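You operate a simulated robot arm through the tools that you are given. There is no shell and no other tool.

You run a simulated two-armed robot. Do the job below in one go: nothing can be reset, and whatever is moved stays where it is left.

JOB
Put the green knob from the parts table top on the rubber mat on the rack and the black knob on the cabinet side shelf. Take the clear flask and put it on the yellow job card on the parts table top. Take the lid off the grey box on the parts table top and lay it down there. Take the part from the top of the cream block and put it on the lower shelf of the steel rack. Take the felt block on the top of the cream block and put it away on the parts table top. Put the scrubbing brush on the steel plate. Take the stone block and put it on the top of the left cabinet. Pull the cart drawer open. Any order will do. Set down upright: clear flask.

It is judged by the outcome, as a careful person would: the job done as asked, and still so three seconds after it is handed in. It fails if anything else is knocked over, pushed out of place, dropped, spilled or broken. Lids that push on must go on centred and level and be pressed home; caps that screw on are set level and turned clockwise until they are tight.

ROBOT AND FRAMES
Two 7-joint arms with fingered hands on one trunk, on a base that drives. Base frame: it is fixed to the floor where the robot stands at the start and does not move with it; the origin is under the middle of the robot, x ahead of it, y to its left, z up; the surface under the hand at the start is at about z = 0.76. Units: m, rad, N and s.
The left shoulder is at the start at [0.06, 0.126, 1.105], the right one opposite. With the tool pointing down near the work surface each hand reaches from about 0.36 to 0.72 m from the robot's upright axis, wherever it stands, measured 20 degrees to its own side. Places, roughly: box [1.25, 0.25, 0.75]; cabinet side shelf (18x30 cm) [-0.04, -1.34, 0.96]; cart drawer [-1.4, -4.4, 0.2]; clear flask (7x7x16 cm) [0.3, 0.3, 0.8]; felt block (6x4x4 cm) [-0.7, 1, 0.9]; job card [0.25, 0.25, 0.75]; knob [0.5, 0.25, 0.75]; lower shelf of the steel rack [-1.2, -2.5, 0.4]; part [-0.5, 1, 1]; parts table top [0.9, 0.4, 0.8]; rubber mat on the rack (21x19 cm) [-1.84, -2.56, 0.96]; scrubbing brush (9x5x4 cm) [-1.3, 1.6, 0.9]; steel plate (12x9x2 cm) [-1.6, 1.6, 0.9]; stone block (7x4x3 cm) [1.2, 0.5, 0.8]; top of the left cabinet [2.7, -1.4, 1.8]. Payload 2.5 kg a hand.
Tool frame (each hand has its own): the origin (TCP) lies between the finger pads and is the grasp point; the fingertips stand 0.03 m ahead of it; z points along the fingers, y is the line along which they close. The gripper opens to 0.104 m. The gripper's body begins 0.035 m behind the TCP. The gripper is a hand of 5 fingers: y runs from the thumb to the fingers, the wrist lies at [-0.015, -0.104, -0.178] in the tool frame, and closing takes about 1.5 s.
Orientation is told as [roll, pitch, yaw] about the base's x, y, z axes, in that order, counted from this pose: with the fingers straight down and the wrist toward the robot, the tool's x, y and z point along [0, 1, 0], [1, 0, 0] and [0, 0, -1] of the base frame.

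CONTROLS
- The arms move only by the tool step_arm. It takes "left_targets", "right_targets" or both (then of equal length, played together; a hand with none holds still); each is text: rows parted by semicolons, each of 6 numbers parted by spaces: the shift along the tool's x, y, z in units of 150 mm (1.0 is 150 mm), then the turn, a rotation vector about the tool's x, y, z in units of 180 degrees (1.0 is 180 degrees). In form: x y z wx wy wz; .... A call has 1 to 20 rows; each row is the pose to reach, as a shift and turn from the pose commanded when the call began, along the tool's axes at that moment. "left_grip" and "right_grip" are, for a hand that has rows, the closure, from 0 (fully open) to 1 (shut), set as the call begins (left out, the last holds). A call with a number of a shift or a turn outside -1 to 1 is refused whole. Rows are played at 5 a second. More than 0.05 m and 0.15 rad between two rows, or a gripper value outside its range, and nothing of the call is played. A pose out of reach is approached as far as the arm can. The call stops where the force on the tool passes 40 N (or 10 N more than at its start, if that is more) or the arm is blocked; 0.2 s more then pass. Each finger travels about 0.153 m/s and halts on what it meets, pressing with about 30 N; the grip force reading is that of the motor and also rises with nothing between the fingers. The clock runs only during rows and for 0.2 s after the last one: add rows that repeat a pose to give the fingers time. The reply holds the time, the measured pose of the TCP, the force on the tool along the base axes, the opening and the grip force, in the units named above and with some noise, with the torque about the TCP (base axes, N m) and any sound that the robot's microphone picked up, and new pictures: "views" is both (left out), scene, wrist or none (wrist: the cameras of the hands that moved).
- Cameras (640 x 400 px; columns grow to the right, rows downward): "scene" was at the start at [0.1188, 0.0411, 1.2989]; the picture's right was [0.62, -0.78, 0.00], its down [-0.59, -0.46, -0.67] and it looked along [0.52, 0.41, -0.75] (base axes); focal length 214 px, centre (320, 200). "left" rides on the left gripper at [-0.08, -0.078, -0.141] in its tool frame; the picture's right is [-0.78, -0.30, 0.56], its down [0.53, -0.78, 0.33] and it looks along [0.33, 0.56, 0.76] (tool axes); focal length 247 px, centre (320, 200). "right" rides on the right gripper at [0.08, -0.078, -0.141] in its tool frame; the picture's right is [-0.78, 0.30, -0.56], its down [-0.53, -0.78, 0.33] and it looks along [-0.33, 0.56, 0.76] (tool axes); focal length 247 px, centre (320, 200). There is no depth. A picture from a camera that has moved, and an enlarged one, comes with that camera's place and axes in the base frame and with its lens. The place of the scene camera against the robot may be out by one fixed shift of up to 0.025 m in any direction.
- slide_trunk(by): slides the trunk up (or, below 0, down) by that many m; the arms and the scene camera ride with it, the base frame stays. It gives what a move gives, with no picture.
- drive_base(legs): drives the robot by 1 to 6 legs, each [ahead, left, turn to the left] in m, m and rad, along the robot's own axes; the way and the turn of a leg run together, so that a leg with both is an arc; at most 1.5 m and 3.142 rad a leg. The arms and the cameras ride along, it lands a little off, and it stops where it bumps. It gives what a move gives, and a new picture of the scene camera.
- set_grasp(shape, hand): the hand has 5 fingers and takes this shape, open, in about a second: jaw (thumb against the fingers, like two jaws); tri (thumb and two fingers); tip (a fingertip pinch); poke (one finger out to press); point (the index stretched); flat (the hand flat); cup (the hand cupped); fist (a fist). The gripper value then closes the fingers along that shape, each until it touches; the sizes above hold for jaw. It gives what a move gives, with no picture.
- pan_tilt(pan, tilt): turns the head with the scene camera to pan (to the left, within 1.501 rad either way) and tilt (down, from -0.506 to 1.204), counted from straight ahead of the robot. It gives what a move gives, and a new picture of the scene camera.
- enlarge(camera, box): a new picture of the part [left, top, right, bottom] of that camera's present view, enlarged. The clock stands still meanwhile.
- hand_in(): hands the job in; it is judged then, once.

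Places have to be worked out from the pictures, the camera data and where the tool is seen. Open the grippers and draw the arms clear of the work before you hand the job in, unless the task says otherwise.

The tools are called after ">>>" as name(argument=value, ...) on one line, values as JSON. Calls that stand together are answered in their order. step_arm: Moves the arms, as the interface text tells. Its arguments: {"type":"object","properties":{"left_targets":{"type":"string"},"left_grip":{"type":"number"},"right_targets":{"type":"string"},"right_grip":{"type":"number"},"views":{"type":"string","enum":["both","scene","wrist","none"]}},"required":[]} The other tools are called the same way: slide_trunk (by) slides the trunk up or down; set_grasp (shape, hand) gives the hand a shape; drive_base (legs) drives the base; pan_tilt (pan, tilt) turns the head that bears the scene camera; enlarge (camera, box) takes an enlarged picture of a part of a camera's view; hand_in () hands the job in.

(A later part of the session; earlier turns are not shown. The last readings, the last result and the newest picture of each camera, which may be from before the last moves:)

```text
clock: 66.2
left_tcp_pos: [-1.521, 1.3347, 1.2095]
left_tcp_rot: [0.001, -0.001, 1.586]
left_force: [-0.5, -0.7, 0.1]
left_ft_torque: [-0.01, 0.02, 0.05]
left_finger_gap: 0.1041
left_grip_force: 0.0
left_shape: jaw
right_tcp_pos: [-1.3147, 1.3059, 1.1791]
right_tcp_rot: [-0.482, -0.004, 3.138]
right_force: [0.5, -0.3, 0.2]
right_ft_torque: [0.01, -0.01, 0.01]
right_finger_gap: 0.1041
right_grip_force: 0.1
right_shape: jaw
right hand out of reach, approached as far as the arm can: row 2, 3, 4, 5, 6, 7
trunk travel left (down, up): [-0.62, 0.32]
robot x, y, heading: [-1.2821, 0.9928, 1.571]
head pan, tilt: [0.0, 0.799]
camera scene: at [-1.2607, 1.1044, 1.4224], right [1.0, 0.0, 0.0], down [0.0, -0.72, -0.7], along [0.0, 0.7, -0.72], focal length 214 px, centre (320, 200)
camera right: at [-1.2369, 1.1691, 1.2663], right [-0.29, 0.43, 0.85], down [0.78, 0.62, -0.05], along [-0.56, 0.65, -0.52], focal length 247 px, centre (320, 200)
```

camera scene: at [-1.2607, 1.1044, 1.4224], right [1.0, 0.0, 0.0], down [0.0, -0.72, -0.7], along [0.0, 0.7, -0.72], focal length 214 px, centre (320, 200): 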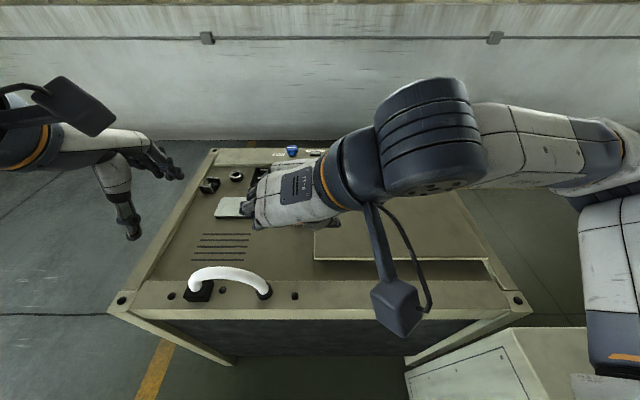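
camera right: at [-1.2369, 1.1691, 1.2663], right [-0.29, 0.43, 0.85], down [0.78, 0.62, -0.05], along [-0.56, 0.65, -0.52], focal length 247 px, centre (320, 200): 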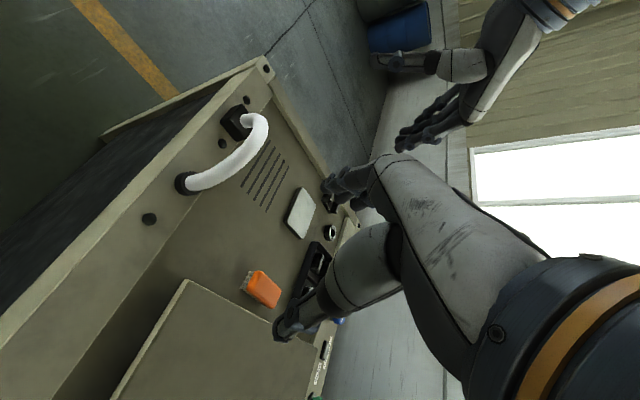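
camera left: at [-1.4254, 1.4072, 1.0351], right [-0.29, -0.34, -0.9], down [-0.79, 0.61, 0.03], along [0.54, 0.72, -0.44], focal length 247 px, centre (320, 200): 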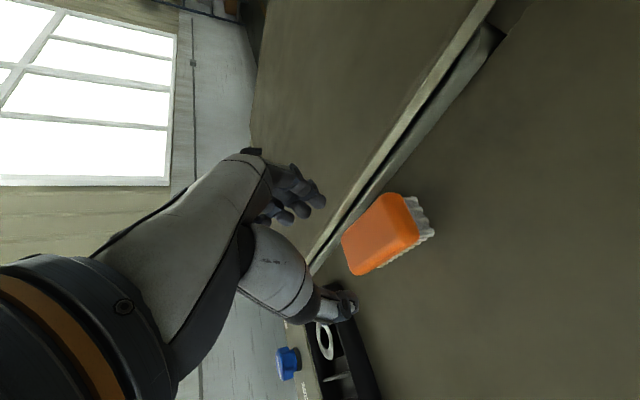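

The arm got into an awkward configuration. I bring the right hand back to level, wrist toward me, at a good forward pose, then redo the rotation from there as worked for the left arm.

>>> step_arm(right_targets="0.1 -0.1 -0.1 0 0.038 0; 0.2 -0.2 -0.2 0 0.077 0; 0.2 -0.3 -0.3 0 0.115 0; 0.2 -0.4 -0.4 0 0.153 0; 0.2 -0.4 -0.4 0 0.153 0", views="none")

>>> step_arm(right_targets="0 -0.06 0 0 0 0.0455; 0 -0.12 0 0 0 0.091; 0 -0.18 0 0 0 0.1365; -0.1 -0.24 0 0 0 0.182; -0.2 -0.3 0 0 0 0.2275; -0.35 -0.36 0 0 0 0.273; -0.5 -0.42 0 0 0 0.3185; -0.65 -0.48 0 0 0 0.364; -0.8 -0.54 0 0 0 0.4095; -0.9 -0.6 0 0 0 0.455; -1.0 -0.66 0 0 0 0.5; -1.0 -0.66 0 0 0 0.5", views="scene")

```text
clock: 67.5
left_tcp_pos: [-1.5217, 1.3362, 1.2084]
left_tcp_rot: [0.002, 0.001, 1.587]
left_force: [-0.2, -0.2, 0.1]
left_ft_torque: [-0.03, 0.0, 0.0]
left_finger_gap: 0.1039
left_grip_force: 0.1
left_shape: jaw
right_tcp_pos: [-1.2562, 1.2522, 1.2155]
right_tcp_rot: [0.003, -0.004, 3.139]
right_force: [0.8, -0.3, 0.0]
right_ft_torque: [0.0, -0.05, 0.02]
right_finger_gap: 0.1041
right_grip_force: 0.1
right_shape: jaw
trunk travel left (down, up): [-0.62, 0.32]
robot x, y, heading: [-1.282, 0.9934, 1.571]
head pan, tilt: [0.0, 0.799]
```

```text
clock: 70.0
left_tcp_pos: [-1.5208, 1.3358, 1.2084]
left_tcp_rot: [0.002, -0.001, 1.586]
left_force: [0.0, 0.4, -0.1]
left_ft_torque: [-0.03, 0.03, -0.03]
left_finger_gap: 0.1038
left_grip_force: 0.1
left_shape: jaw
right_tcp_pos: [-1.1563, 1.4018, 1.2164]
right_tcp_rot: [0.002, 0.001, 1.565]
right_force: [-0.3, 0.2, 0.1]
right_ft_torque: [0.0, 0.0, 0.02]
right_finger_gap: 0.1041
right_grip_force: 0.0
right_shape: jaw
trunk travel left (down, up): [-0.62, 0.32]
robot x, y, heading: [-1.2769, 0.9888, 1.573]
head pan, tilt: [0.0, 0.799]
camera scene: at [-1.262, 1.1055, 1.4223], right [1.0, 0.0, 0.0], down [0.0, -0.72, -0.7], along [0.0, 0.7, -0.72], focal length 214 px, centre (320, 200)
```

scene: 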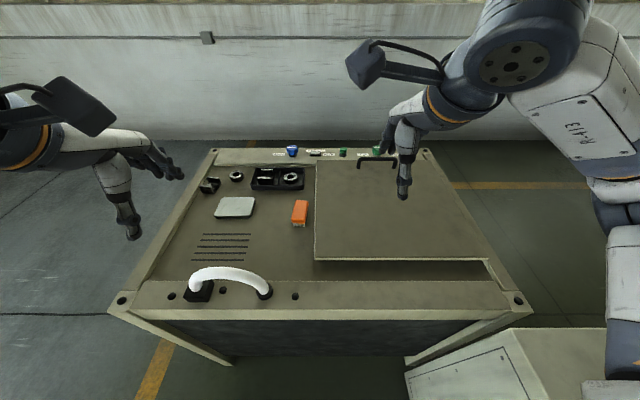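

Now, from this forward pose, I rotate the right hand 90° while moving forward-left and slightly lower.

>>> step_arm(right_targets="0.07 0.1 0.03 0 0 -0.0455; 0.14 0.2 0.06 0 0 -0.091; 0.22 0.3 0.1 0 0 -0.1365; 0.3 0.38 0.14 0 0 -0.182; 0.38 0.45 0.18 0 0 -0.2275; 0.46 0.52 0.22 0 0 -0.273; 0.54 0.58 0.26 0 0 -0.3185; 0.62 0.63 0.3 0 0 -0.364; 0.7 0.67 0.34 0 0 -0.4095; 0.76 0.7 0.38 0 0 -0.455; 0.8 0.7 0.4 0 0 -0.5; 0.8 0.7 0.4 0 0 -0.5", views="scene")

```text
clock: 72.7
left_tcp_pos: [-1.5206, 1.3342, 1.2093]
left_tcp_rot: [0.0, -0.001, 1.586]
left_force: [-0.1, 0.1, 0.2]
left_ft_torque: [0.03, -0.02, 0.0]
left_finger_gap: 0.104
left_grip_force: 0.0
left_shape: jaw
right_tcp_pos: [-1.2655, 1.3284, 1.1907]
right_tcp_rot: [0.021, 0.014, 2.915]
right_force: [0.7, -1.5, -0.1]
right_ft_torque: [0.04, 0.03, -0.03]
right_finger_gap: 0.1038
right_grip_force: 0.1
right_shape: jaw
right hand out of reach, approached as far as the arm can: row 7, 8, 9, 10, 11, 12
trunk travel left (down, up): [-0.62, 0.32]
robot x, y, heading: [-1.2763, 0.9953, 1.569]
head pan, tilt: [0.0, 0.799]
camera scene: at [-1.2621, 1.1042, 1.4225], right [1.0, 0.0, 0.0], down [0.0, -0.72, -0.7], along [0.0, 0.7, -0.72], focal length 214 px, centre (320, 200)
```

scene: 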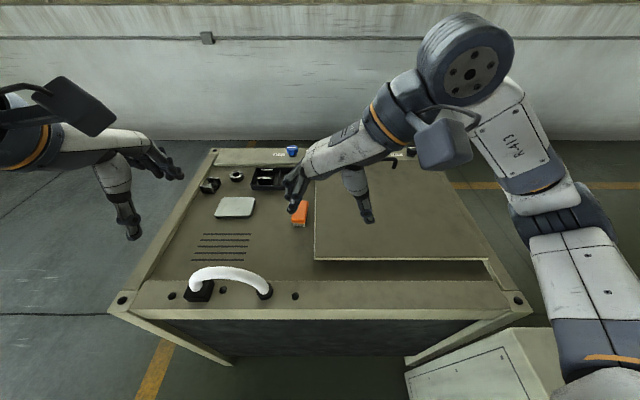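

The right arm doesn't get there. The left arm did reach this pose, only its elbow was low, so I'll use it with the trunk higher. First I park the right hand back at its side.

>>> step_arm(right_targets="-0.05 -0.1 0 0 0 0.0428; -0.1 -0.2 0 0 0 0.0856; -0.15 -0.3 0 0 0 0.1284; -0.2 -0.4 0 0 0 0.1712; -0.25 -0.5 0 0 0 0.214; -0.3 -0.6 0 0 0 0.2568; -0.35 -0.7 0 0 0 0.2996; -0.4 -0.8 0 0 0 0.3424; -0.45 -0.9 0 0 0 0.3852; -0.5 -1.0 0 0 0 0.428; -0.5 -1.0 0 0 0 0.428", views="none")

>>> slide_trunk(by=0.08)

>>> drive_base(legs=[[0, 0.12, 0]])

```text
clock: 75.0
left_tcp_pos: [-1.5218, 1.3357, 1.2067]
left_tcp_rot: [0.001, 0.001, 1.587]
left_force: [0.4, 1.0, -0.5]
left_ft_torque: [0.01, -0.01, 0.02]
left_finger_gap: 0.1039
left_grip_force: 0.0
left_shape: jaw
right_tcp_pos: [-1.1024, 1.3672, 1.1916]
right_tcp_rot: [-0.009, 0.025, 1.566]
right_force: [-0.3, 0.0, 0.7]
right_ft_torque: [0.01, 0.0, 0.02]
right_finger_gap: 0.1039
right_grip_force: 0.0
right_shape: jaw
trunk travel left (down, up): [-0.62, 0.32]
robot x, y, heading: [-1.2821, 0.9951, 1.566]
head pan, tilt: [0.0, 0.799]
```

```text
clock: 76.2
left_tcp_pos: [-1.5218, 1.336, 1.2878]
left_tcp_rot: [0.002, 0.001, 1.586]
left_force: [-0.3, -0.5, 0.1]
left_ft_torque: [-0.01, -0.02, 0.02]
left_finger_gap: 0.1039
left_grip_force: 0.0
left_shape: jaw
right_tcp_pos: [-1.102, 1.3689, 1.2727]
right_tcp_rot: [-0.009, 0.025, 1.569]
right_force: [1.2, 0.7, 0.2]
right_ft_torque: [0.0, -0.05, 0.02]
right_finger_gap: 0.1039
right_grip_force: 0.2
right_shape: jaw
trunk travel left (down, up): [-0.7, 0.24]
robot x, y, heading: [-1.2797, 0.9932, 1.574]
head pan, tilt: [0.0, 0.799]
```

```text
clock: 77.5
left_tcp_pos: [-1.64, 1.3356, 1.2875]
left_tcp_rot: [0.0, 0.0, 1.587]
left_force: [-0.7, -0.4, -0.3]
left_ft_torque: [-0.01, -0.01, 0.01]
left_finger_gap: 0.1039
left_grip_force: 0.0
left_shape: jaw
right_tcp_pos: [-1.2215, 1.368, 1.2724]
right_tcp_rot: [-0.01, 0.024, 1.57]
right_force: [-0.1, 0.3, -0.6]
right_ft_torque: [-0.03, -0.02, -0.01]
right_finger_gap: 0.1036
right_grip_force: 0.0
right_shape: jaw
trunk travel left (down, up): [-0.7, 0.24]
robot x, y, heading: [-1.3991, 0.9943, 1.573]
head pan, tilt: [0.0, 0.799]
camera scene: at [-1.382, 1.1055, 1.5023], right [1.0, 0.0, 0.0], down [0.0, -0.72, -0.7], along [0.0, 0.7, -0.72], focal length 214 px, centre (320, 200)
```

scene: 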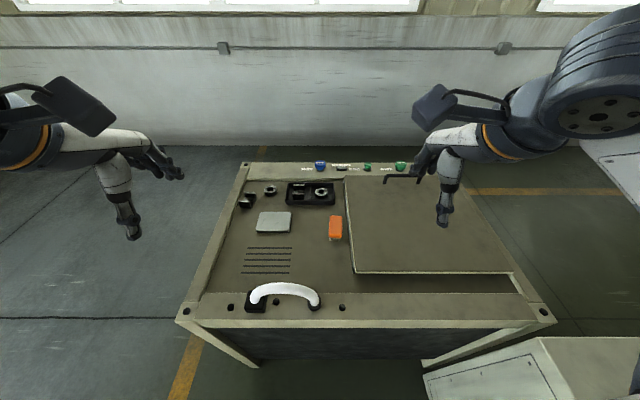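

I move the left hand in with a 90° turn at height, and slide the right hand further right at the same time.

>>> step_arm(left_targets="-0.09 0.06 0.02 0 0 0.0455; -0.18 0.12 0.04 0 0 0.091; -0.27 0.18 0.06 0 0 0.1365; -0.36 0.24 0.08 0 0 0.182; -0.45 0.3 0.1 0 0 0.2275; -0.54 0.36 0.12 0 0 0.273; -0.63 0.42 0.14 0 0 0.3185; -0.72 0.48 0.16 0 0 0.364; -0.81 0.54 0.18 0 0 0.4095; -0.9 0.6 0.2 0 0 0.455; -1.0 0.7 0.2 0 0 0.505; -1.0 0.7 0.2 0 0 0.505", right_targets="-0.1 -0.05 0 0 0 0; -0.2 -0.1 0 0 0 0; -0.3 -0.15 0 0 0 0; -0.4 -0.2 0 0 0 0; -0.5 -0.2 0 0 0 0; -0.6 -0.2 0 0 0 0; -0.7 -0.2 0 0 0 0; -0.8 -0.2 0 0 0 0; -0.8 -0.2 0 0 0 0; -0.8 -0.2 0 0 0 0; -0.8 -0.2 0 0 0 0; -0.8 -0.2 0 0 0 0", views="scene")

```text
refused: row 11 steps farther than a row can; nothing moved
```

The last step was slightly too big; I even out the rows and resend.

>>> step_arm(left_targets="-0.09 0.06 0.02 0 0 0.0455; -0.18 0.12 0.04 0 0 0.091; -0.27 0.18 0.06 0 0 0.1365; -0.36 0.24 0.08 0 0 0.182; -0.45 0.3 0.1 0 0 0.2275; -0.54 0.36 0.12 0 0 0.273; -0.63 0.42 0.14 0 0 0.3185; -0.72 0.48 0.16 0 0 0.364; -0.81 0.54 0.18 0 0 0.4095; -0.9 0.6 0.2 0 0 0.455; -1.0 0.7 0.2 0 0 0.5; -1.0 0.7 0.2 0 0 0.505", right_targets="-0.1 -0.05 0 0 0 0; -0.2 -0.1 0 0 0 0; -0.3 -0.15 0 0 0 0; -0.4 -0.2 0 0 0 0; -0.5 -0.2 0 0 0 0; -0.6 -0.2 0 0 0 0; -0.7 -0.2 0 0 0 0; -0.8 -0.2 0 0 0 0; -0.8 -0.2 0 0 0 0; -0.8 -0.2 0 0 0 0; -0.8 -0.2 0 0 0 0; -0.8 -0.2 0 0 0 0", views="scene")

```text
clock: 80.1
left_tcp_pos: [-1.4928, 1.4437, 1.2587]
left_tcp_rot: [0.001, 0.002, 0.001]
left_force: [-0.3, 0.0, 0.1]
left_ft_torque: [0.01, -0.01, 0.01]
left_finger_gap: 0.1038
left_grip_force: 0.0
left_shape: jaw
right_tcp_pos: [-1.1015, 1.3368, 1.2748]
right_tcp_rot: [-0.009, 0.025, 1.572]
right_force: [0.2, -0.2, -1.2]
right_ft_torque: [-0.01, -0.02, -0.02]
right_finger_gap: 0.1035
right_grip_force: 0.0
right_shape: jaw
trunk travel left (down, up): [-0.7, 0.24]
robot x, y, heading: [-1.4005, 0.9911, 1.568]
head pan, tilt: [0.0, 0.799]
camera scene: at [-1.3815, 1.1051, 1.5023], right [1.0, 0.0, 0.0], down [0.0, -0.72, -0.7], along [0.0, 0.7, -0.72], focal length 214 px, centre (320, 200)
```

scene: 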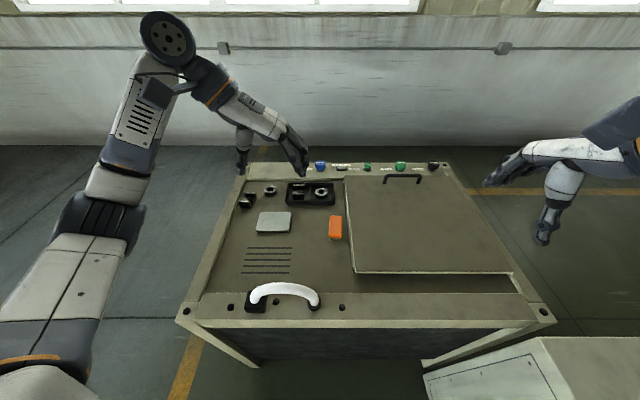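

Left arm is in a good configuration with the elbow high. I tilt and move it over toward the brush, still ~20 cm above it.

>>> step_arm(left_targets="0.1 0.16 0.1 0 0.028 0; 0.2 0.33 0.25 0 0.056 0; 0.32 0.5 0.45 0 0.084 0; 0.43 0.67 0.63 0 0.112 0; 0.53 0.83 0.8 0 0.14 0; 0.64 1.0 0.95 0 0.1667 0; 0.64 1.0 0.95 0 0.1667 0", left_grip=0.33, views="both")

```text
clock: 81.7
left_tcp_pos: [-1.3421, 1.5388, 1.1142]
left_tcp_rot: [0.525, 0.003, 0.002]
left_force: [-0.3, 0.6, -0.1]
left_ft_torque: [0.0, -0.01, 0.01]
left_finger_gap: 0.07
left_grip_force: 0.1
left_shape: jaw
right_tcp_pos: [-1.1009, 1.3373, 1.2736]
right_tcp_rot: [-0.009, 0.025, 1.571]
right_force: [0.1, -0.2, 0.6]
right_ft_torque: [-0.03, -0.01, 0.0]
right_finger_gap: 0.1037
right_grip_force: 0.1
right_shape: jaw
trunk travel left (down, up): [-0.7, 0.24]
robot x, y, heading: [-1.3993, 0.9931, 1.571]
head pan, tilt: [0.0, 0.799]
camera scene: at [-1.3815, 1.1053, 1.5023], right [1.0, 0.0, 0.0], down [0.0, -0.72, -0.7], along [0.0, 0.7, -0.72], focal length 214 px, centre (320, 200)
camera left: at [-1.4206, 1.3992, 1.1978], right [-0.3, -0.39, -0.87], down [-0.78, 0.63, -0.02], along [0.55, 0.67, -0.49], focal length 247 px, centre (320, 200)
```

scene: 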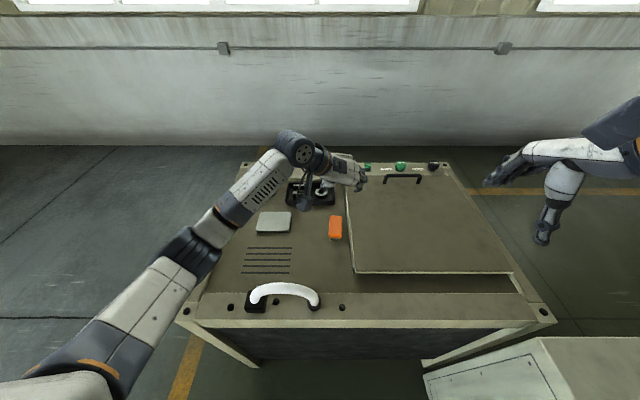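
left: 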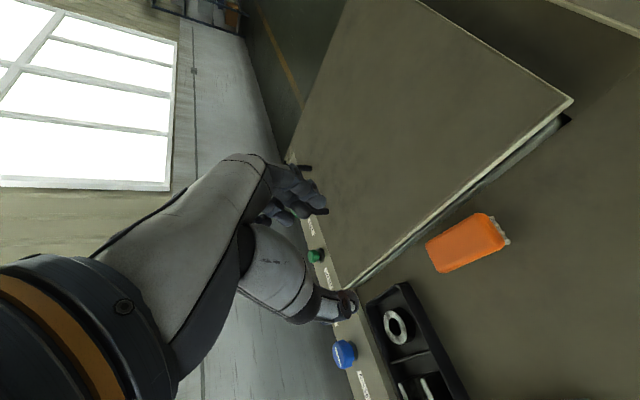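

Elbow is well clear this time. Brush centre is about (-1.344, 1.573). I come down to a standoff a few centimetres above it and check.

>>> step_arm(left_targets="-0.12 0 0.19 0 0 0; -0.24 0 0.38 0 0 0; -0.36 -0.005 0.57 0 0 0; -0.48 -0.01 0.76 0 0 0; -0.588 -0.013 0.94 0 0 0; -0.588 -0.013 0.94 0 0 0", views="both")

>>> enlarge(camera="scene", box=[250, 130, 410, 270])

```text
clock: 83.1
left_tcp_pos: [-1.3455, 1.5345, 0.9485]
left_tcp_rot: [0.526, 0.002, 0.001]
left_force: [0.1, -0.1, 0.5]
left_ft_torque: [-0.01, 0.04, 0.01]
left_finger_gap: 0.07
left_grip_force: 0.0
left_shape: jaw
right_tcp_pos: [-1.1011, 1.3367, 1.2738]
right_tcp_rot: [-0.01, 0.024, 1.572]
right_force: [-0.1, 0.7, -0.1]
right_ft_torque: [0.0, -0.01, 0.02]
right_finger_gap: 0.1039
right_grip_force: 0.1
right_shape: jaw
trunk travel left (down, up): [-0.7, 0.24]
robot x, y, heading: [-1.4006, 0.9916, 1.573]
head pan, tilt: [0.0, 0.799]
camera scene: at [-1.3812, 1.1054, 1.5023], right [1.0, 0.0, 0.0], down [0.0, -0.72, -0.7], along [0.0, 0.7, -0.72], focal length 214 px, centre (320, 200)
camera left: at [-1.4233, 1.3939, 1.0311], right [-0.3, -0.39, -0.87], down [-0.78, 0.63, -0.02], along [0.55, 0.67, -0.49], focal length 247 px, centre (320, 200)
```

scene: 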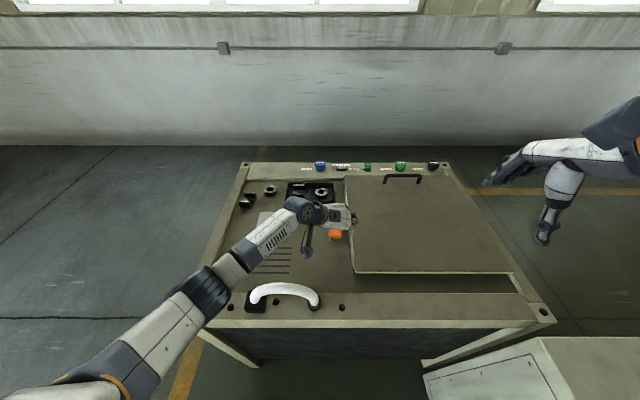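
left: 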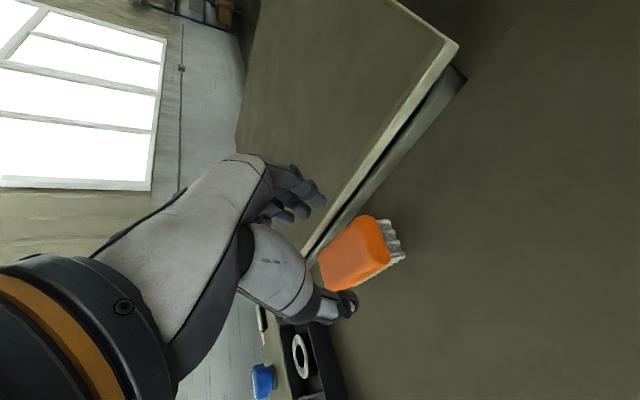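

```text
2.86 times, centred on (330, 200) of scene
camera zoom: at [-1.3812, 1.1054, 1.5023], right [1.0, 0.0, 0.0], down [0.0, -0.72, -0.7], along [0.0, 0.7, -0.72], focal length 613 px, centre (291, 200)
```

zoom: 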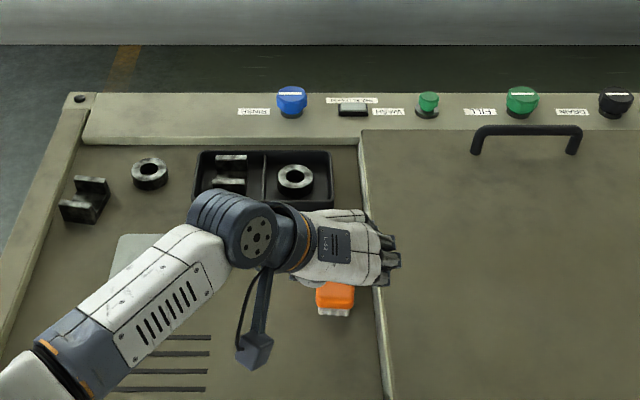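

The brush lies right along the approach line. I advance along the finger direction in small steps and watch for contact.

>>> step_arm(left_targets="0 0.01 0.1 0 0 0; 0 0.01 0.2 0 0 0; 0 0.01 0.3 0 0 0; 0 0.01 0.38 0 0 0; 0 0.01 0.38 0 0 0", views="both")

>>> enlarge(camera="left", box=[220, 130, 460, 330])

```text
clock: 84.3
left_tcp_pos: [-1.3438, 1.5629, 0.9066]
left_tcp_rot: [0.539, -0.008, 0.003]
left_force: [-13.7, -7.2, 32.0]
left_ft_torque: [0.48, -1.56, -0.19]
left_finger_gap: 0.0669
left_grip_force: 0.0
left_shape: jaw
right_tcp_pos: [-1.1047, 1.3349, 1.2757]
right_tcp_rot: [-0.009, 0.021, 1.571]
right_force: [-0.7, -0.1, 0.7]
right_ft_torque: [-0.02, -0.02, 0.0]
right_finger_gap: 0.104
right_grip_force: 0.1
right_shape: jaw
trunk travel left (down, up): [-0.7, 0.24]
robot x, y, heading: [-1.4018, 0.9913, 1.573]
head pan, tilt: [0.0, 0.799]
camera scene: at [-1.3838, 1.1008, 1.5031], right [1.0, 0.0, 0.0], down [0.0, -0.71, -0.7], along [0.0, 0.7, -0.71], focal length 214 px, centre (320, 200)
camera left: at [-1.4224, 1.422, 0.9871], right [-0.29, -0.38, -0.88], down [-0.78, 0.63, -0.02], along [0.56, 0.68, -0.48], focal length 247 px, centre (320, 200)
```

scene: 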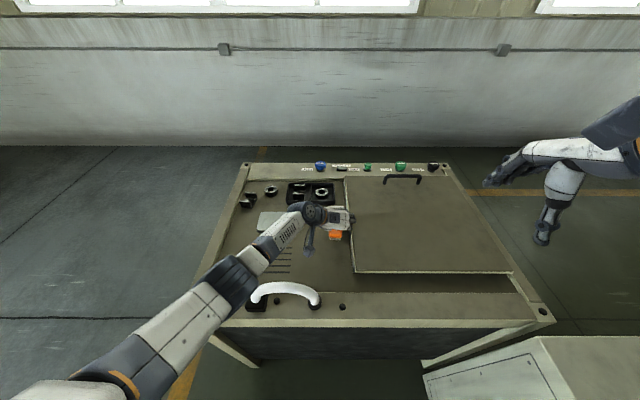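
left: 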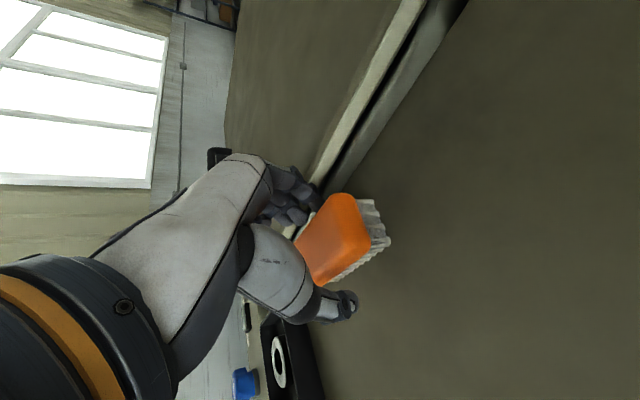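

```text
2.00 times, centred on (340, 230) of left
camera zoom: at [-1.4224, 1.422, 0.9871], right [-0.29, -0.38, -0.88], down [-0.78, 0.63, -0.02], along [0.56, 0.68, -0.48], focal length 494 px, centre (280, 140)
```

zoom: 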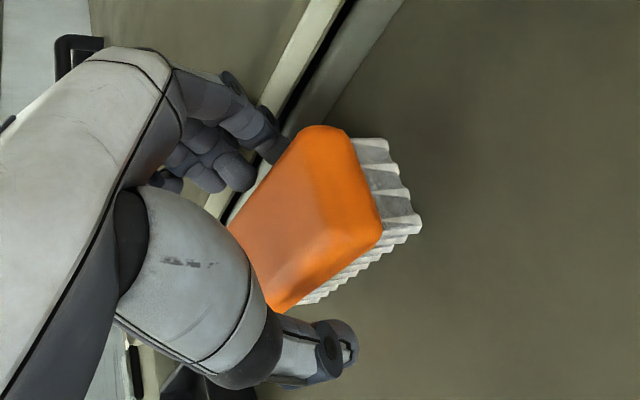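

The finger side touches the edge of the tank lid (force −x and up). The brush actually lies a bit further left (≈ -1.350 at its near end) with ~6° yaw, so I back off, shift left, match the yaw, and narrow the opening slightly.

>>> step_arm(left_targets="0 0 -0.15 0 0 0; 0 0 -0.3 0 0 0; 0 -0.045 -0.36 -0.0162 0 0.0274; 0 -0.045 -0.36 -0.0162 0 0.0274; 0 -0.045 -0.36 -0.0162 0 0.0274", left_grip=0.36, views="wrist")

>>> enlarge(camera="left", box=[220, 130, 460, 330])

```text
clock: 85.5
left_tcp_pos: [-1.3513, 1.5346, 0.9458]
left_tcp_rot: [0.525, 0.001, -0.1]
left_force: [0.7, 0.4, -0.2]
left_ft_torque: [0.01, 0.01, 0.0]
left_finger_gap: 0.0666
left_grip_force: 0.2
left_shape: jaw
right_tcp_pos: [-1.1017, 1.3374, 1.2742]
right_tcp_rot: [-0.009, 0.024, 1.572]
right_force: [-0.9, -0.4, 0.3]
right_ft_torque: [0.0, 0.01, -0.04]
right_finger_gap: 0.1041
right_grip_force: 0.0
right_shape: jaw
trunk travel left (down, up): [-0.7, 0.24]
robot x, y, heading: [-1.4007, 0.9922, 1.576]
head pan, tilt: [0.0, 0.799]
camera left: at [-1.4427, 1.4032, 1.0289], right [-0.33, -0.36, -0.87], down [-0.71, 0.7, -0.02], along [0.62, 0.61, -0.49], focal length 247 px, centre (320, 200)
```

left: 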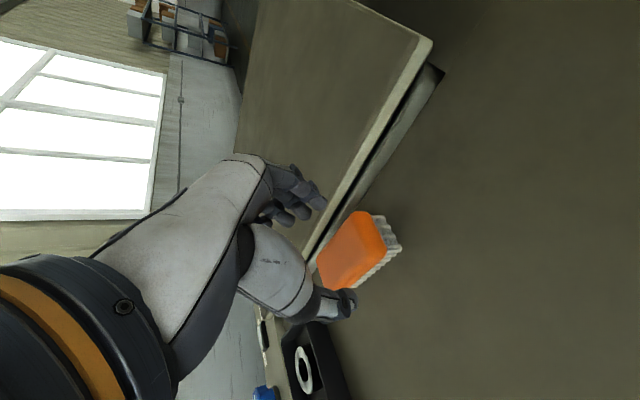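

```text
2.00 times, centred on (340, 230) of left
camera zoom: at [-1.4427, 1.4032, 1.0289], right [-0.33, -0.36, -0.87], down [-0.71, 0.7, -0.02], along [0.62, 0.61, -0.49], focal length 494 px, centre (280, 140)
```

zoom: 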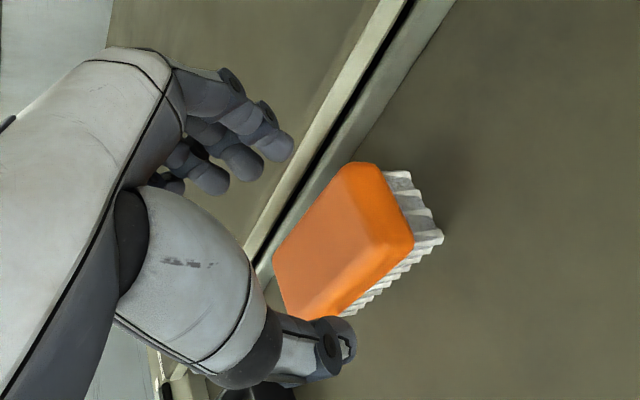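

Recomputing with the brush's ~6° yaw: its centreline is at x ≈ -1.340 and the lid edge at ≈ -1.283, so there is room. I shift 1 cm right, keep the matched yaw, open to 7 cm, and advance again.

>>> step_arm(left_targets="-0.03 0.073 0.06 0 0 0; -0.067 0.073 0.12 0 0 0; -0.067 0.073 0.2 0 0 0; -0.067 0.073 0.27 0 0 0; -0.067 0.073 0.32 0 0 0", left_grip=0.31, views="wrist")

>>> enlarge(camera="left", box=[220, 130, 460, 330])

```text
clock: 86.6
left_tcp_pos: [-1.3424, 1.5527, 0.9115]
left_tcp_rot: [0.54, -0.005, -0.09]
left_force: [-16.1, -6.3, 15.1]
left_ft_torque: [0.06, -0.52, -0.27]
left_finger_gap: 0.0652
left_grip_force: 0.0
left_shape: jaw
right_tcp_pos: [-1.1039, 1.3361, 1.2751]
right_tcp_rot: [-0.01, 0.021, 1.573]
right_force: [0.0, 0.4, 0.6]
right_ft_torque: [-0.02, -0.02, 0.03]
right_finger_gap: 0.1037
right_grip_force: 0.0
right_shape: jaw
trunk travel left (down, up): [-0.7, 0.24]
robot x, y, heading: [-1.3979, 0.9963, 1.573]
head pan, tilt: [0.0, 0.799]
stopped in row 5 (left hand): the force on the tool passed its limit at 45 N (the readings are from after the stop); the commanded pose is now the measured one
camera left: at [-1.4334, 1.4191, 0.9911], right [-0.32, -0.35, -0.88], down [-0.72, 0.7, -0.01], along [0.62, 0.62, -0.48], focal length 247 px, centre (320, 200)
```

left: 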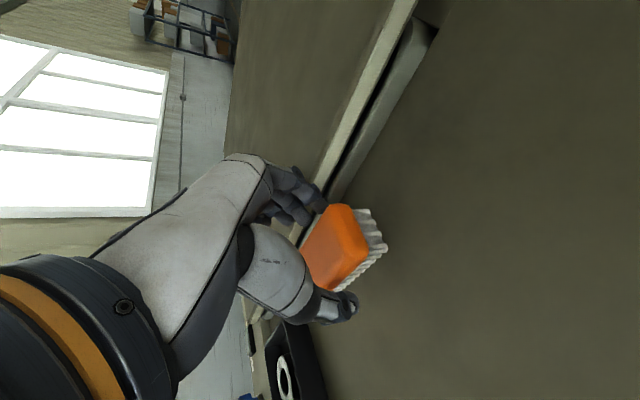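

```text
2.00 times, centred on (340, 230) of left
camera zoom: at [-1.4334, 1.4191, 0.9911], right [-0.32, -0.35, -0.88], down [-0.72, 0.7, -0.01], along [0.62, 0.62, -0.48], focal length 494 px, centre (280, 140)
```

zoom: 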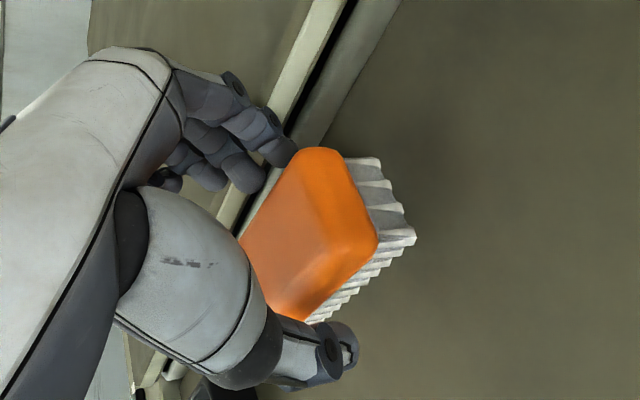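

Again the fingers meet the lid's edge, so a sideways grasp doesn't fit. I'll grasp the brush lengthwise instead (9 cm fits the 10.4 cm opening) with fingers closing away/toward me. First back out and level the hand.

>>> step_arm(left_targets="0 0 -0.15 0 0 0; 0 0 -0.3 0 0 0; 0 0 -0.45 0 0 0; 0 0 -0.6 0 0 0; 0 0 -0.75 0 0 0; 0 0 -0.9 0 0 0", left_grip=0, views="none")

>>> step_arm(left_targets="0.1 0 -0.1 0 -0.043 0; 0.2 0 -0.2 0 -0.086 0; 0.3 0 -0.3 0 -0.129 0; 0.4 0 -0.4 0 -0.171 0; 0.4 0 -0.4 0 -0.171 0", views="none")

>>> step_arm(left_targets="0 0 0 0 0 -0.0455; 0 0 0 0 0 -0.091; 0 0 0 0 0 -0.1365; 0 0 0 0 0 -0.182; 0 0 0 0 0 -0.2275; 0 0 0 0 0 -0.273; 0 0 0 0 0 -0.3185; 0 0 0 0 0 -0.364; 0 0 0 0 0 -0.4095; 0 0 0 0 0 -0.455; 0 0 0 0 0 -0.5; 0 0 0 0 0 -0.5", views="both")

```text
clock: 88.0
left_tcp_pos: [-1.3458, 1.4823, 1.0251]
left_tcp_rot: [0.534, -0.005, -0.096]
left_force: [-0.4, -0.4, 0.2]
left_ft_torque: [0.02, -0.02, 0.0]
left_finger_gap: 0.1036
left_grip_force: 0.0
left_shape: jaw
right_tcp_pos: [-1.1014, 1.3379, 1.2736]
right_tcp_rot: [-0.008, 0.025, 1.57]
right_force: [-0.3, -0.9, -0.1]
right_ft_torque: [-0.02, 0.0, -0.03]
right_finger_gap: 0.1041
right_grip_force: 0.0
right_shape: jaw
trunk travel left (down, up): [-0.7, 0.24]
robot x, y, heading: [-1.4054, 0.9919, 1.57]
head pan, tilt: [0.0, 0.799]
```

```text
clock: 89.2
left_tcp_pos: [-1.344, 1.5042, 1.1057]
left_tcp_rot: [-0.006, -0.005, -0.097]
left_force: [0.0, 0.3, 0.3]
left_ft_torque: [0.02, -0.01, -0.02]
left_finger_gap: 0.1038
left_grip_force: 0.0
left_shape: jaw
right_tcp_pos: [-1.1018, 1.3382, 1.2752]
right_tcp_rot: [-0.011, 0.024, 1.569]
right_force: [0.5, 0.0, -0.9]
right_ft_torque: [0.01, 0.03, 0.01]
right_finger_gap: 0.1041
right_grip_force: 0.1
right_shape: jaw
trunk travel left (down, up): [-0.7, 0.24]
robot x, y, heading: [-1.3974, 0.9878, 1.575]
head pan, tilt: [0.0, 0.799]
```

```text
clock: 91.8
left_tcp_pos: [-1.3433, 1.5053, 1.1065]
left_tcp_rot: [-0.005, 0.003, 1.479]
left_force: [0.2, 0.2, 0.3]
left_ft_torque: [0.01, 0.01, 0.02]
left_finger_gap: 0.1037
left_grip_force: 0.1
left_shape: jaw
right_tcp_pos: [-1.1014, 1.3377, 1.2724]
right_tcp_rot: [-0.01, 0.024, 1.57]
right_force: [0.1, 0.5, -0.4]
right_ft_torque: [0.02, 0.01, 0.02]
right_finger_gap: 0.1038
right_grip_force: 0.1
right_shape: jaw
trunk travel left (down, up): [-0.7, 0.24]
robot x, y, heading: [-1.398, 0.9928, 1.572]
head pan, tilt: [0.0, 0.799]
camera scene: at [-1.3817, 1.1054, 1.5023], right [1.0, 0.0, 0.0], down [0.0, -0.72, -0.7], along [0.0, 0.7, -0.72], focal length 214 px, centre (320, 200)
camera left: at [-1.2732, 1.4202, 1.2489], right [0.75, -0.37, -0.55], down [-0.6, -0.73, -0.33], along [-0.28, 0.58, -0.77], focal length 247 px, centre (320, 200)
```

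scene: 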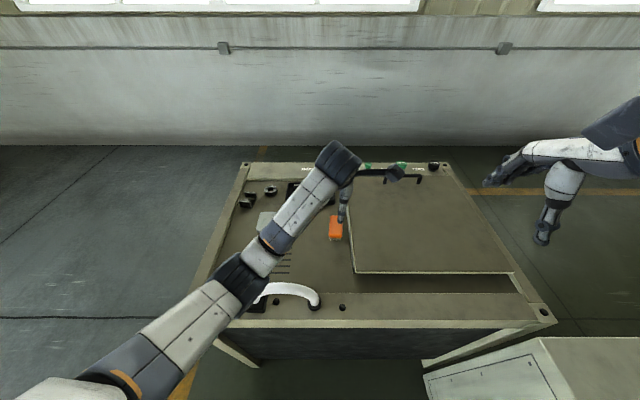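
left: 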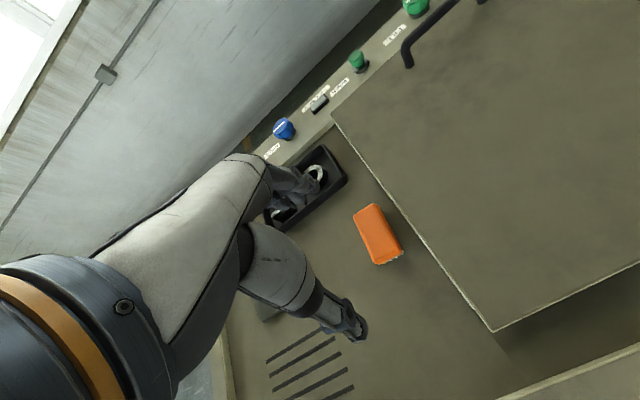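

With this view the brush is at (-1.344, 1.578), 9 cm long, yaw ≈ -6.5°, matching the hand's present yaw. I move over it and descend to 4 cm above.

>>> step_arm(left_targets="0.03 0.2 0.1 0 0 0; 0.06 0.4 0.25 0 0 0; 0.078 0.481 0.5 0 0 0; 0.078 0.481 0.75 0 0 0; 0.078 0.481 0.98 0 0 0; 0.078 0.481 0.98 0 0 0", left_grip=0, views="both")

>>> enlarge(camera="left", box=[230, 130, 470, 350])

```text
clock: 93.2
left_tcp_pos: [-1.3491, 1.5751, 0.9587]
left_tcp_rot: [-0.004, 0.005, 1.475]
left_force: [-0.5, 0.0, -0.1]
left_ft_torque: [-0.03, 0.0, -0.02]
left_finger_gap: 0.1038
left_grip_force: 0.0
left_shape: jaw
right_tcp_pos: [-1.1017, 1.3382, 1.2743]
right_tcp_rot: [-0.009, 0.026, 1.57]
right_force: [-0.2, 0.0, 0.7]
right_ft_torque: [0.07, 0.02, 0.03]
right_finger_gap: 0.1039
right_grip_force: 0.0
right_shape: jaw
trunk travel left (down, up): [-0.7, 0.24]
robot x, y, heading: [-1.4028, 0.9931, 1.569]
head pan, tilt: [0.0, 0.799]
camera scene: at [-1.3816, 1.1052, 1.5023], right [1.0, 0.0, 0.0], down [0.0, -0.72, -0.7], along [0.0, 0.7, -0.72], focal length 214 px, centre (320, 200)
camera left: at [-1.2773, 1.4916, 1.1009], right [0.75, -0.37, -0.55], down [-0.6, -0.72, -0.33], along [-0.28, 0.58, -0.76], focal length 247 px, centre (320, 200)
```

scene: 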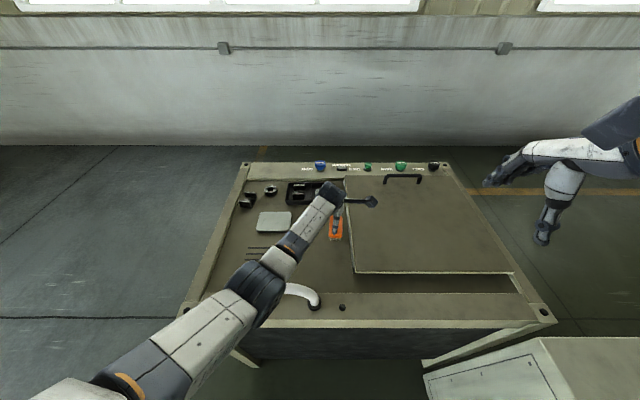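
left: 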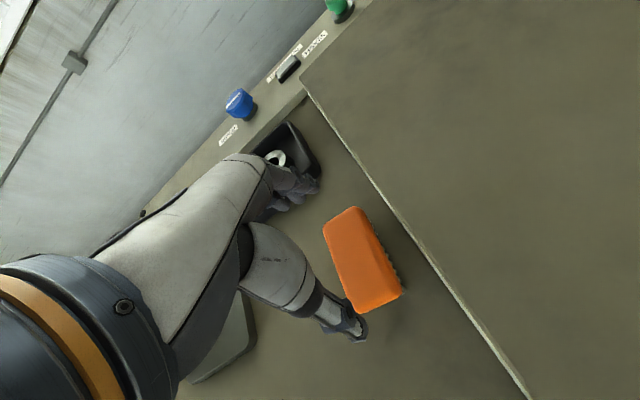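

```text
1.82 times, centred on (350, 240) of left
camera zoom: at [-1.2773, 1.4916, 1.1009], right [0.75, -0.37, -0.55], down [-0.6, -0.72, -0.33], along [-0.28, 0.58, -0.76], focal length 449 px, centre (266, 127)
```

zoom: 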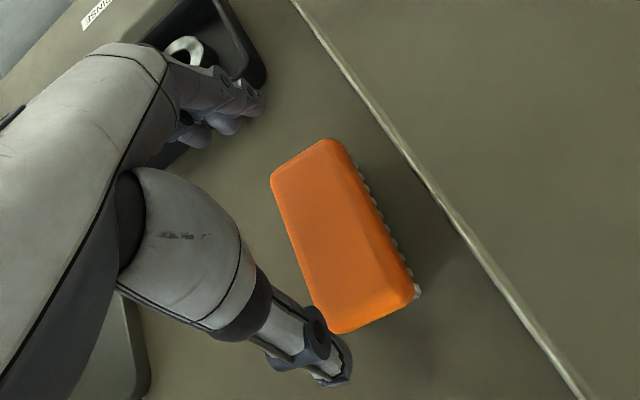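

The brush is centred between thumb and fingers. I descend vertically in steps.

>>> step_arm(left_targets="0 0 0.12 0 0 0; 0 0 0.24 0 0 0; 0 0 0.34 0 0 0; 0 0 0.42 0 0 0; 0 0 0.42 0 0 0", views="wrist")

>>> enlarge(camera="left", box=[230, 130, 470, 350])

```text
clock: 94.4
left_tcp_pos: [-1.3486, 1.5759, 0.8973]
left_tcp_rot: [-0.007, -0.002, 1.473]
left_force: [-0.6, -0.7, 6.6]
left_ft_torque: [-0.05, -0.02, 0.0]
left_finger_gap: 0.1038
left_grip_force: 0.0
left_shape: jaw
right_tcp_pos: [-1.1017, 1.3371, 1.2737]
right_tcp_rot: [-0.008, 0.024, 1.57]
right_force: [0.3, -0.6, -0.4]
right_ft_torque: [0.0, 0.01, 0.02]
right_finger_gap: 0.104
right_grip_force: 0.0
right_shape: jaw
trunk travel left (down, up): [-0.7, 0.24]
robot x, y, heading: [-1.399, 0.9911, 1.576]
head pan, tilt: [0.0, 0.799]
camera left: at [-1.2772, 1.4917, 1.04], right [0.75, -0.37, -0.55], down [-0.6, -0.72, -0.34], along [-0.27, 0.59, -0.76], focal length 247 px, centre (320, 200)
```

left: 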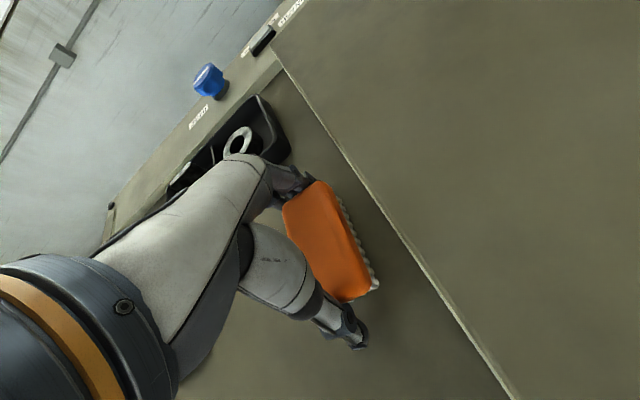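

```text
1.82 times, centred on (350, 240) of left
camera zoom: at [-1.2772, 1.4917, 1.04], right [0.75, -0.37, -0.55], down [-0.6, -0.72, -0.34], along [-0.27, 0.59, -0.76], focal length 449 px, centre (266, 127)
```

zoom: 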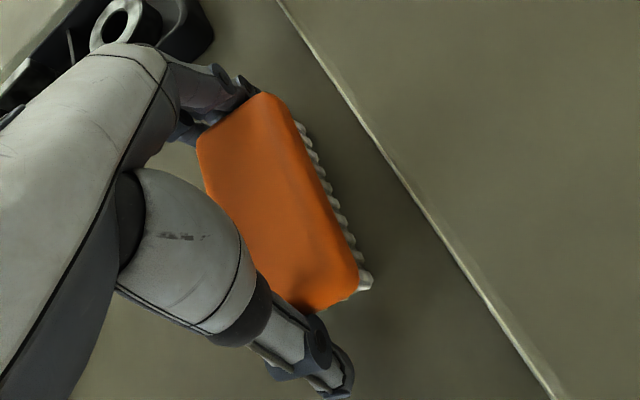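

Light 6.6 N contact – fingertips have probably reached the bench top (z≈0.867), with the brush between thumb and fingers. I close the hand.

>>> step_arm(left_targets="0 0 -0.01 0 0 0; 0 0 -0.01 0 0 0; 0 0 -0.01 0 0 0; 0 0 -0.01 0 0 0; 0 0 -0.01 0 0 0; 0 0 -0.01 0 0 0; 0 0 -0.01 0 0 0; 0 0 -0.01 0 0 0", left_grip=1, views="wrist")

```text
clock: 96.2
left_tcp_pos: [-1.3475, 1.5759, 0.8984]
left_tcp_rot: [-0.006, 0.004, 1.478]
left_force: [0.2, -0.7, 1.2]
left_ft_torque: [-0.08, 0.02, 0.01]
left_finger_gap: 0.0797
left_grip_force: 30.1
left_shape: jaw
right_tcp_pos: [-1.1011, 1.3377, 1.2743]
right_tcp_rot: [-0.009, 0.025, 1.57]
right_force: [0.0, -0.5, 0.3]
right_ft_torque: [-0.01, 0.01, 0.03]
right_finger_gap: 0.104
right_grip_force: 0.0
right_shape: jaw
trunk travel left (down, up): [-0.7, 0.24]
robot x, y, heading: [-1.3972, 0.9925, 1.572]
head pan, tilt: [0.0, 0.799]
camera left: at [-1.2773, 1.4919, 1.0398], right [0.75, -0.37, -0.55], down [-0.6, -0.72, -0.33], along [-0.28, 0.58, -0.76], focal length 247 px, centre (320, 200)
```

left: 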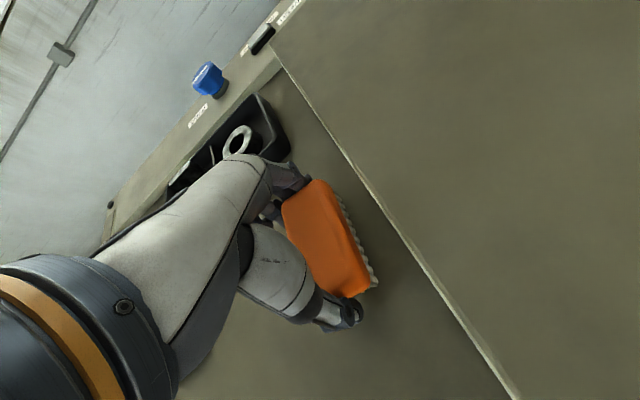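

Gripped with a gap of 8 cm. I lift 6 cm and check that the brush comes along.

>>> step_arm(left_targets="0 0 -0.1 0 0 0; 0 0 -0.2 0 0 0; 0 0 -0.3 0 0 0; 0 0 -0.4 0 0 0; 0 0 -0.4 0 0 0", views="both")

```text
clock: 97.4
left_tcp_pos: [-1.3494, 1.5775, 0.9572]
left_tcp_rot: [-0.004, 0.003, 1.477]
left_force: [-0.1, 0.2, -1.4]
left_ft_torque: [0.01, 0.0, -0.02]
left_finger_gap: 0.0796
left_grip_force: 30.2
left_shape: jaw
right_tcp_pos: [-1.1019, 1.3373, 1.2732]
right_tcp_rot: [-0.009, 0.024, 1.57]
right_force: [0.0, -1.2, -0.6]
right_ft_torque: [-0.02, 0.01, 0.04]
right_finger_gap: 0.1038
right_grip_force: 0.1
right_shape: jaw
trunk travel left (down, up): [-0.7, 0.24]
robot x, y, heading: [-1.397, 0.9931, 1.572]
head pan, tilt: [0.0, 0.799]
camera scene: at [-1.3815, 1.1054, 1.5023], right [1.0, 0.0, 0.0], down [0.0, -0.72, -0.7], along [0.0, 0.7, -0.72], focal length 214 px, centre (320, 200)
camera left: at [-1.2781, 1.4927, 1.0998], right [0.75, -0.37, -0.55], down [-0.6, -0.72, -0.33], along [-0.28, 0.58, -0.76], focal length 247 px, centre (320, 200)
```

scene: 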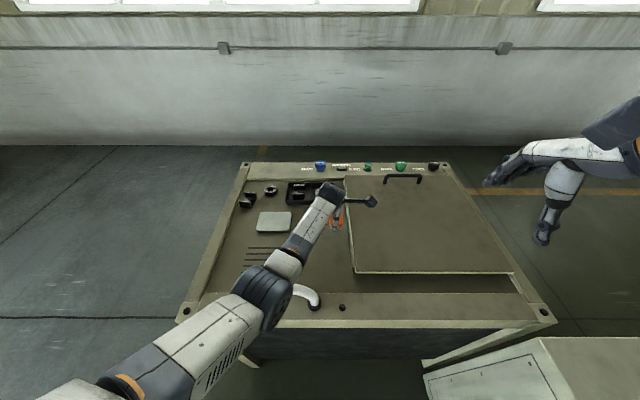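
left: 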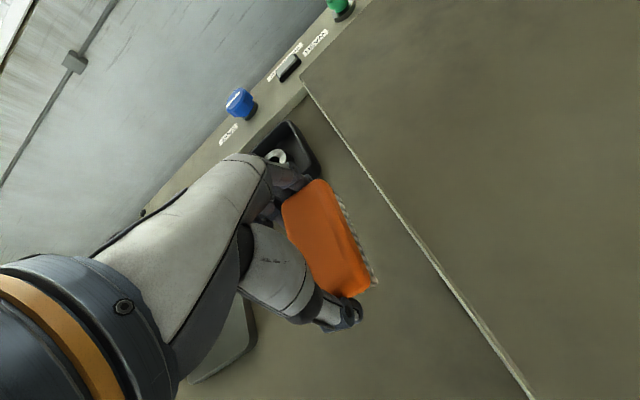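

Brush is held. The plate's centre is about (-1.57, 1.608). I carry the brush left toward it at a safe height.

>>> step_arm(left_targets="0 0 -0.2 0 0 0; 0.2 0.01 -0.35 0 0 0; 0.4 0.02 -0.4 0 0 0; 0.6 0.03 -0.4 0 0 0; 0.8 0.04 -0.4 0 0 0; 1.0 0.05 -0.4 0 0 0; 1.0 0.05 -0.4 0 0 0", views="both")

```text
clock: 99.0
left_tcp_pos: [-1.4976, 1.5996, 1.0168]
left_tcp_rot: [-0.005, 0.004, 1.475]
left_force: [-0.5, -0.3, -0.4]
left_ft_torque: [0.02, -0.02, -0.02]
left_finger_gap: 0.0797
left_grip_force: 29.7
left_shape: jaw
right_tcp_pos: [-1.1012, 1.3376, 1.2752]
right_tcp_rot: [-0.006, 0.025, 1.569]
right_force: [-0.5, 0.5, -0.6]
right_ft_torque: [-0.01, -0.02, 0.01]
right_finger_gap: 0.1041
right_grip_force: 0.0
right_shape: jaw
trunk travel left (down, up): [-0.7, 0.24]
robot x, y, heading: [-1.3969, 0.9889, 1.57]
head pan, tilt: [0.0, 0.799]
camera scene: at [-1.3812, 1.1054, 1.5023], right [1.0, 0.0, 0.0], down [0.0, -0.72, -0.7], along [0.0, 0.7, -0.72], focal length 214 px, centre (320, 200)
camera left: at [-1.4258, 1.515, 1.1597], right [0.75, -0.37, -0.55], down [-0.6, -0.72, -0.33], along [-0.28, 0.58, -0.76], focal length 247 px, centre (320, 200)
```

scene: 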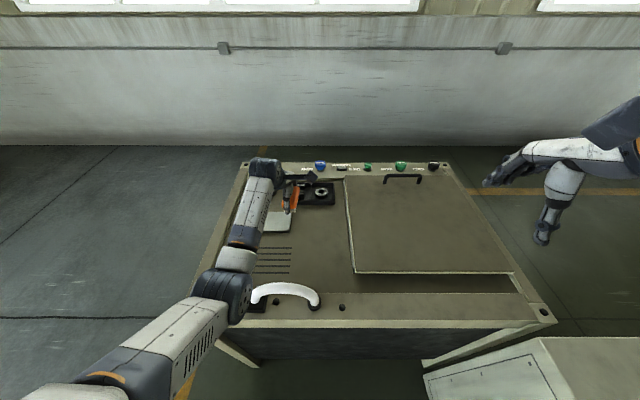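
left: 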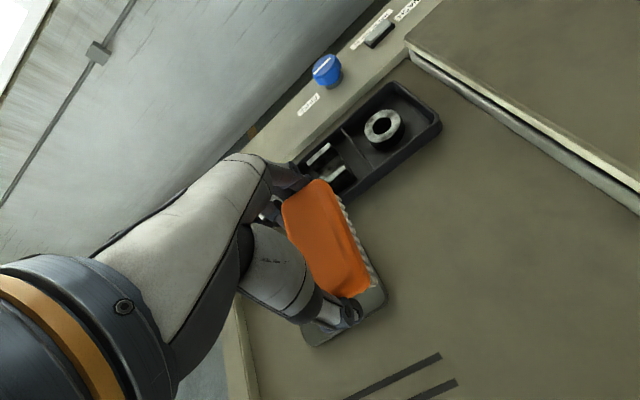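

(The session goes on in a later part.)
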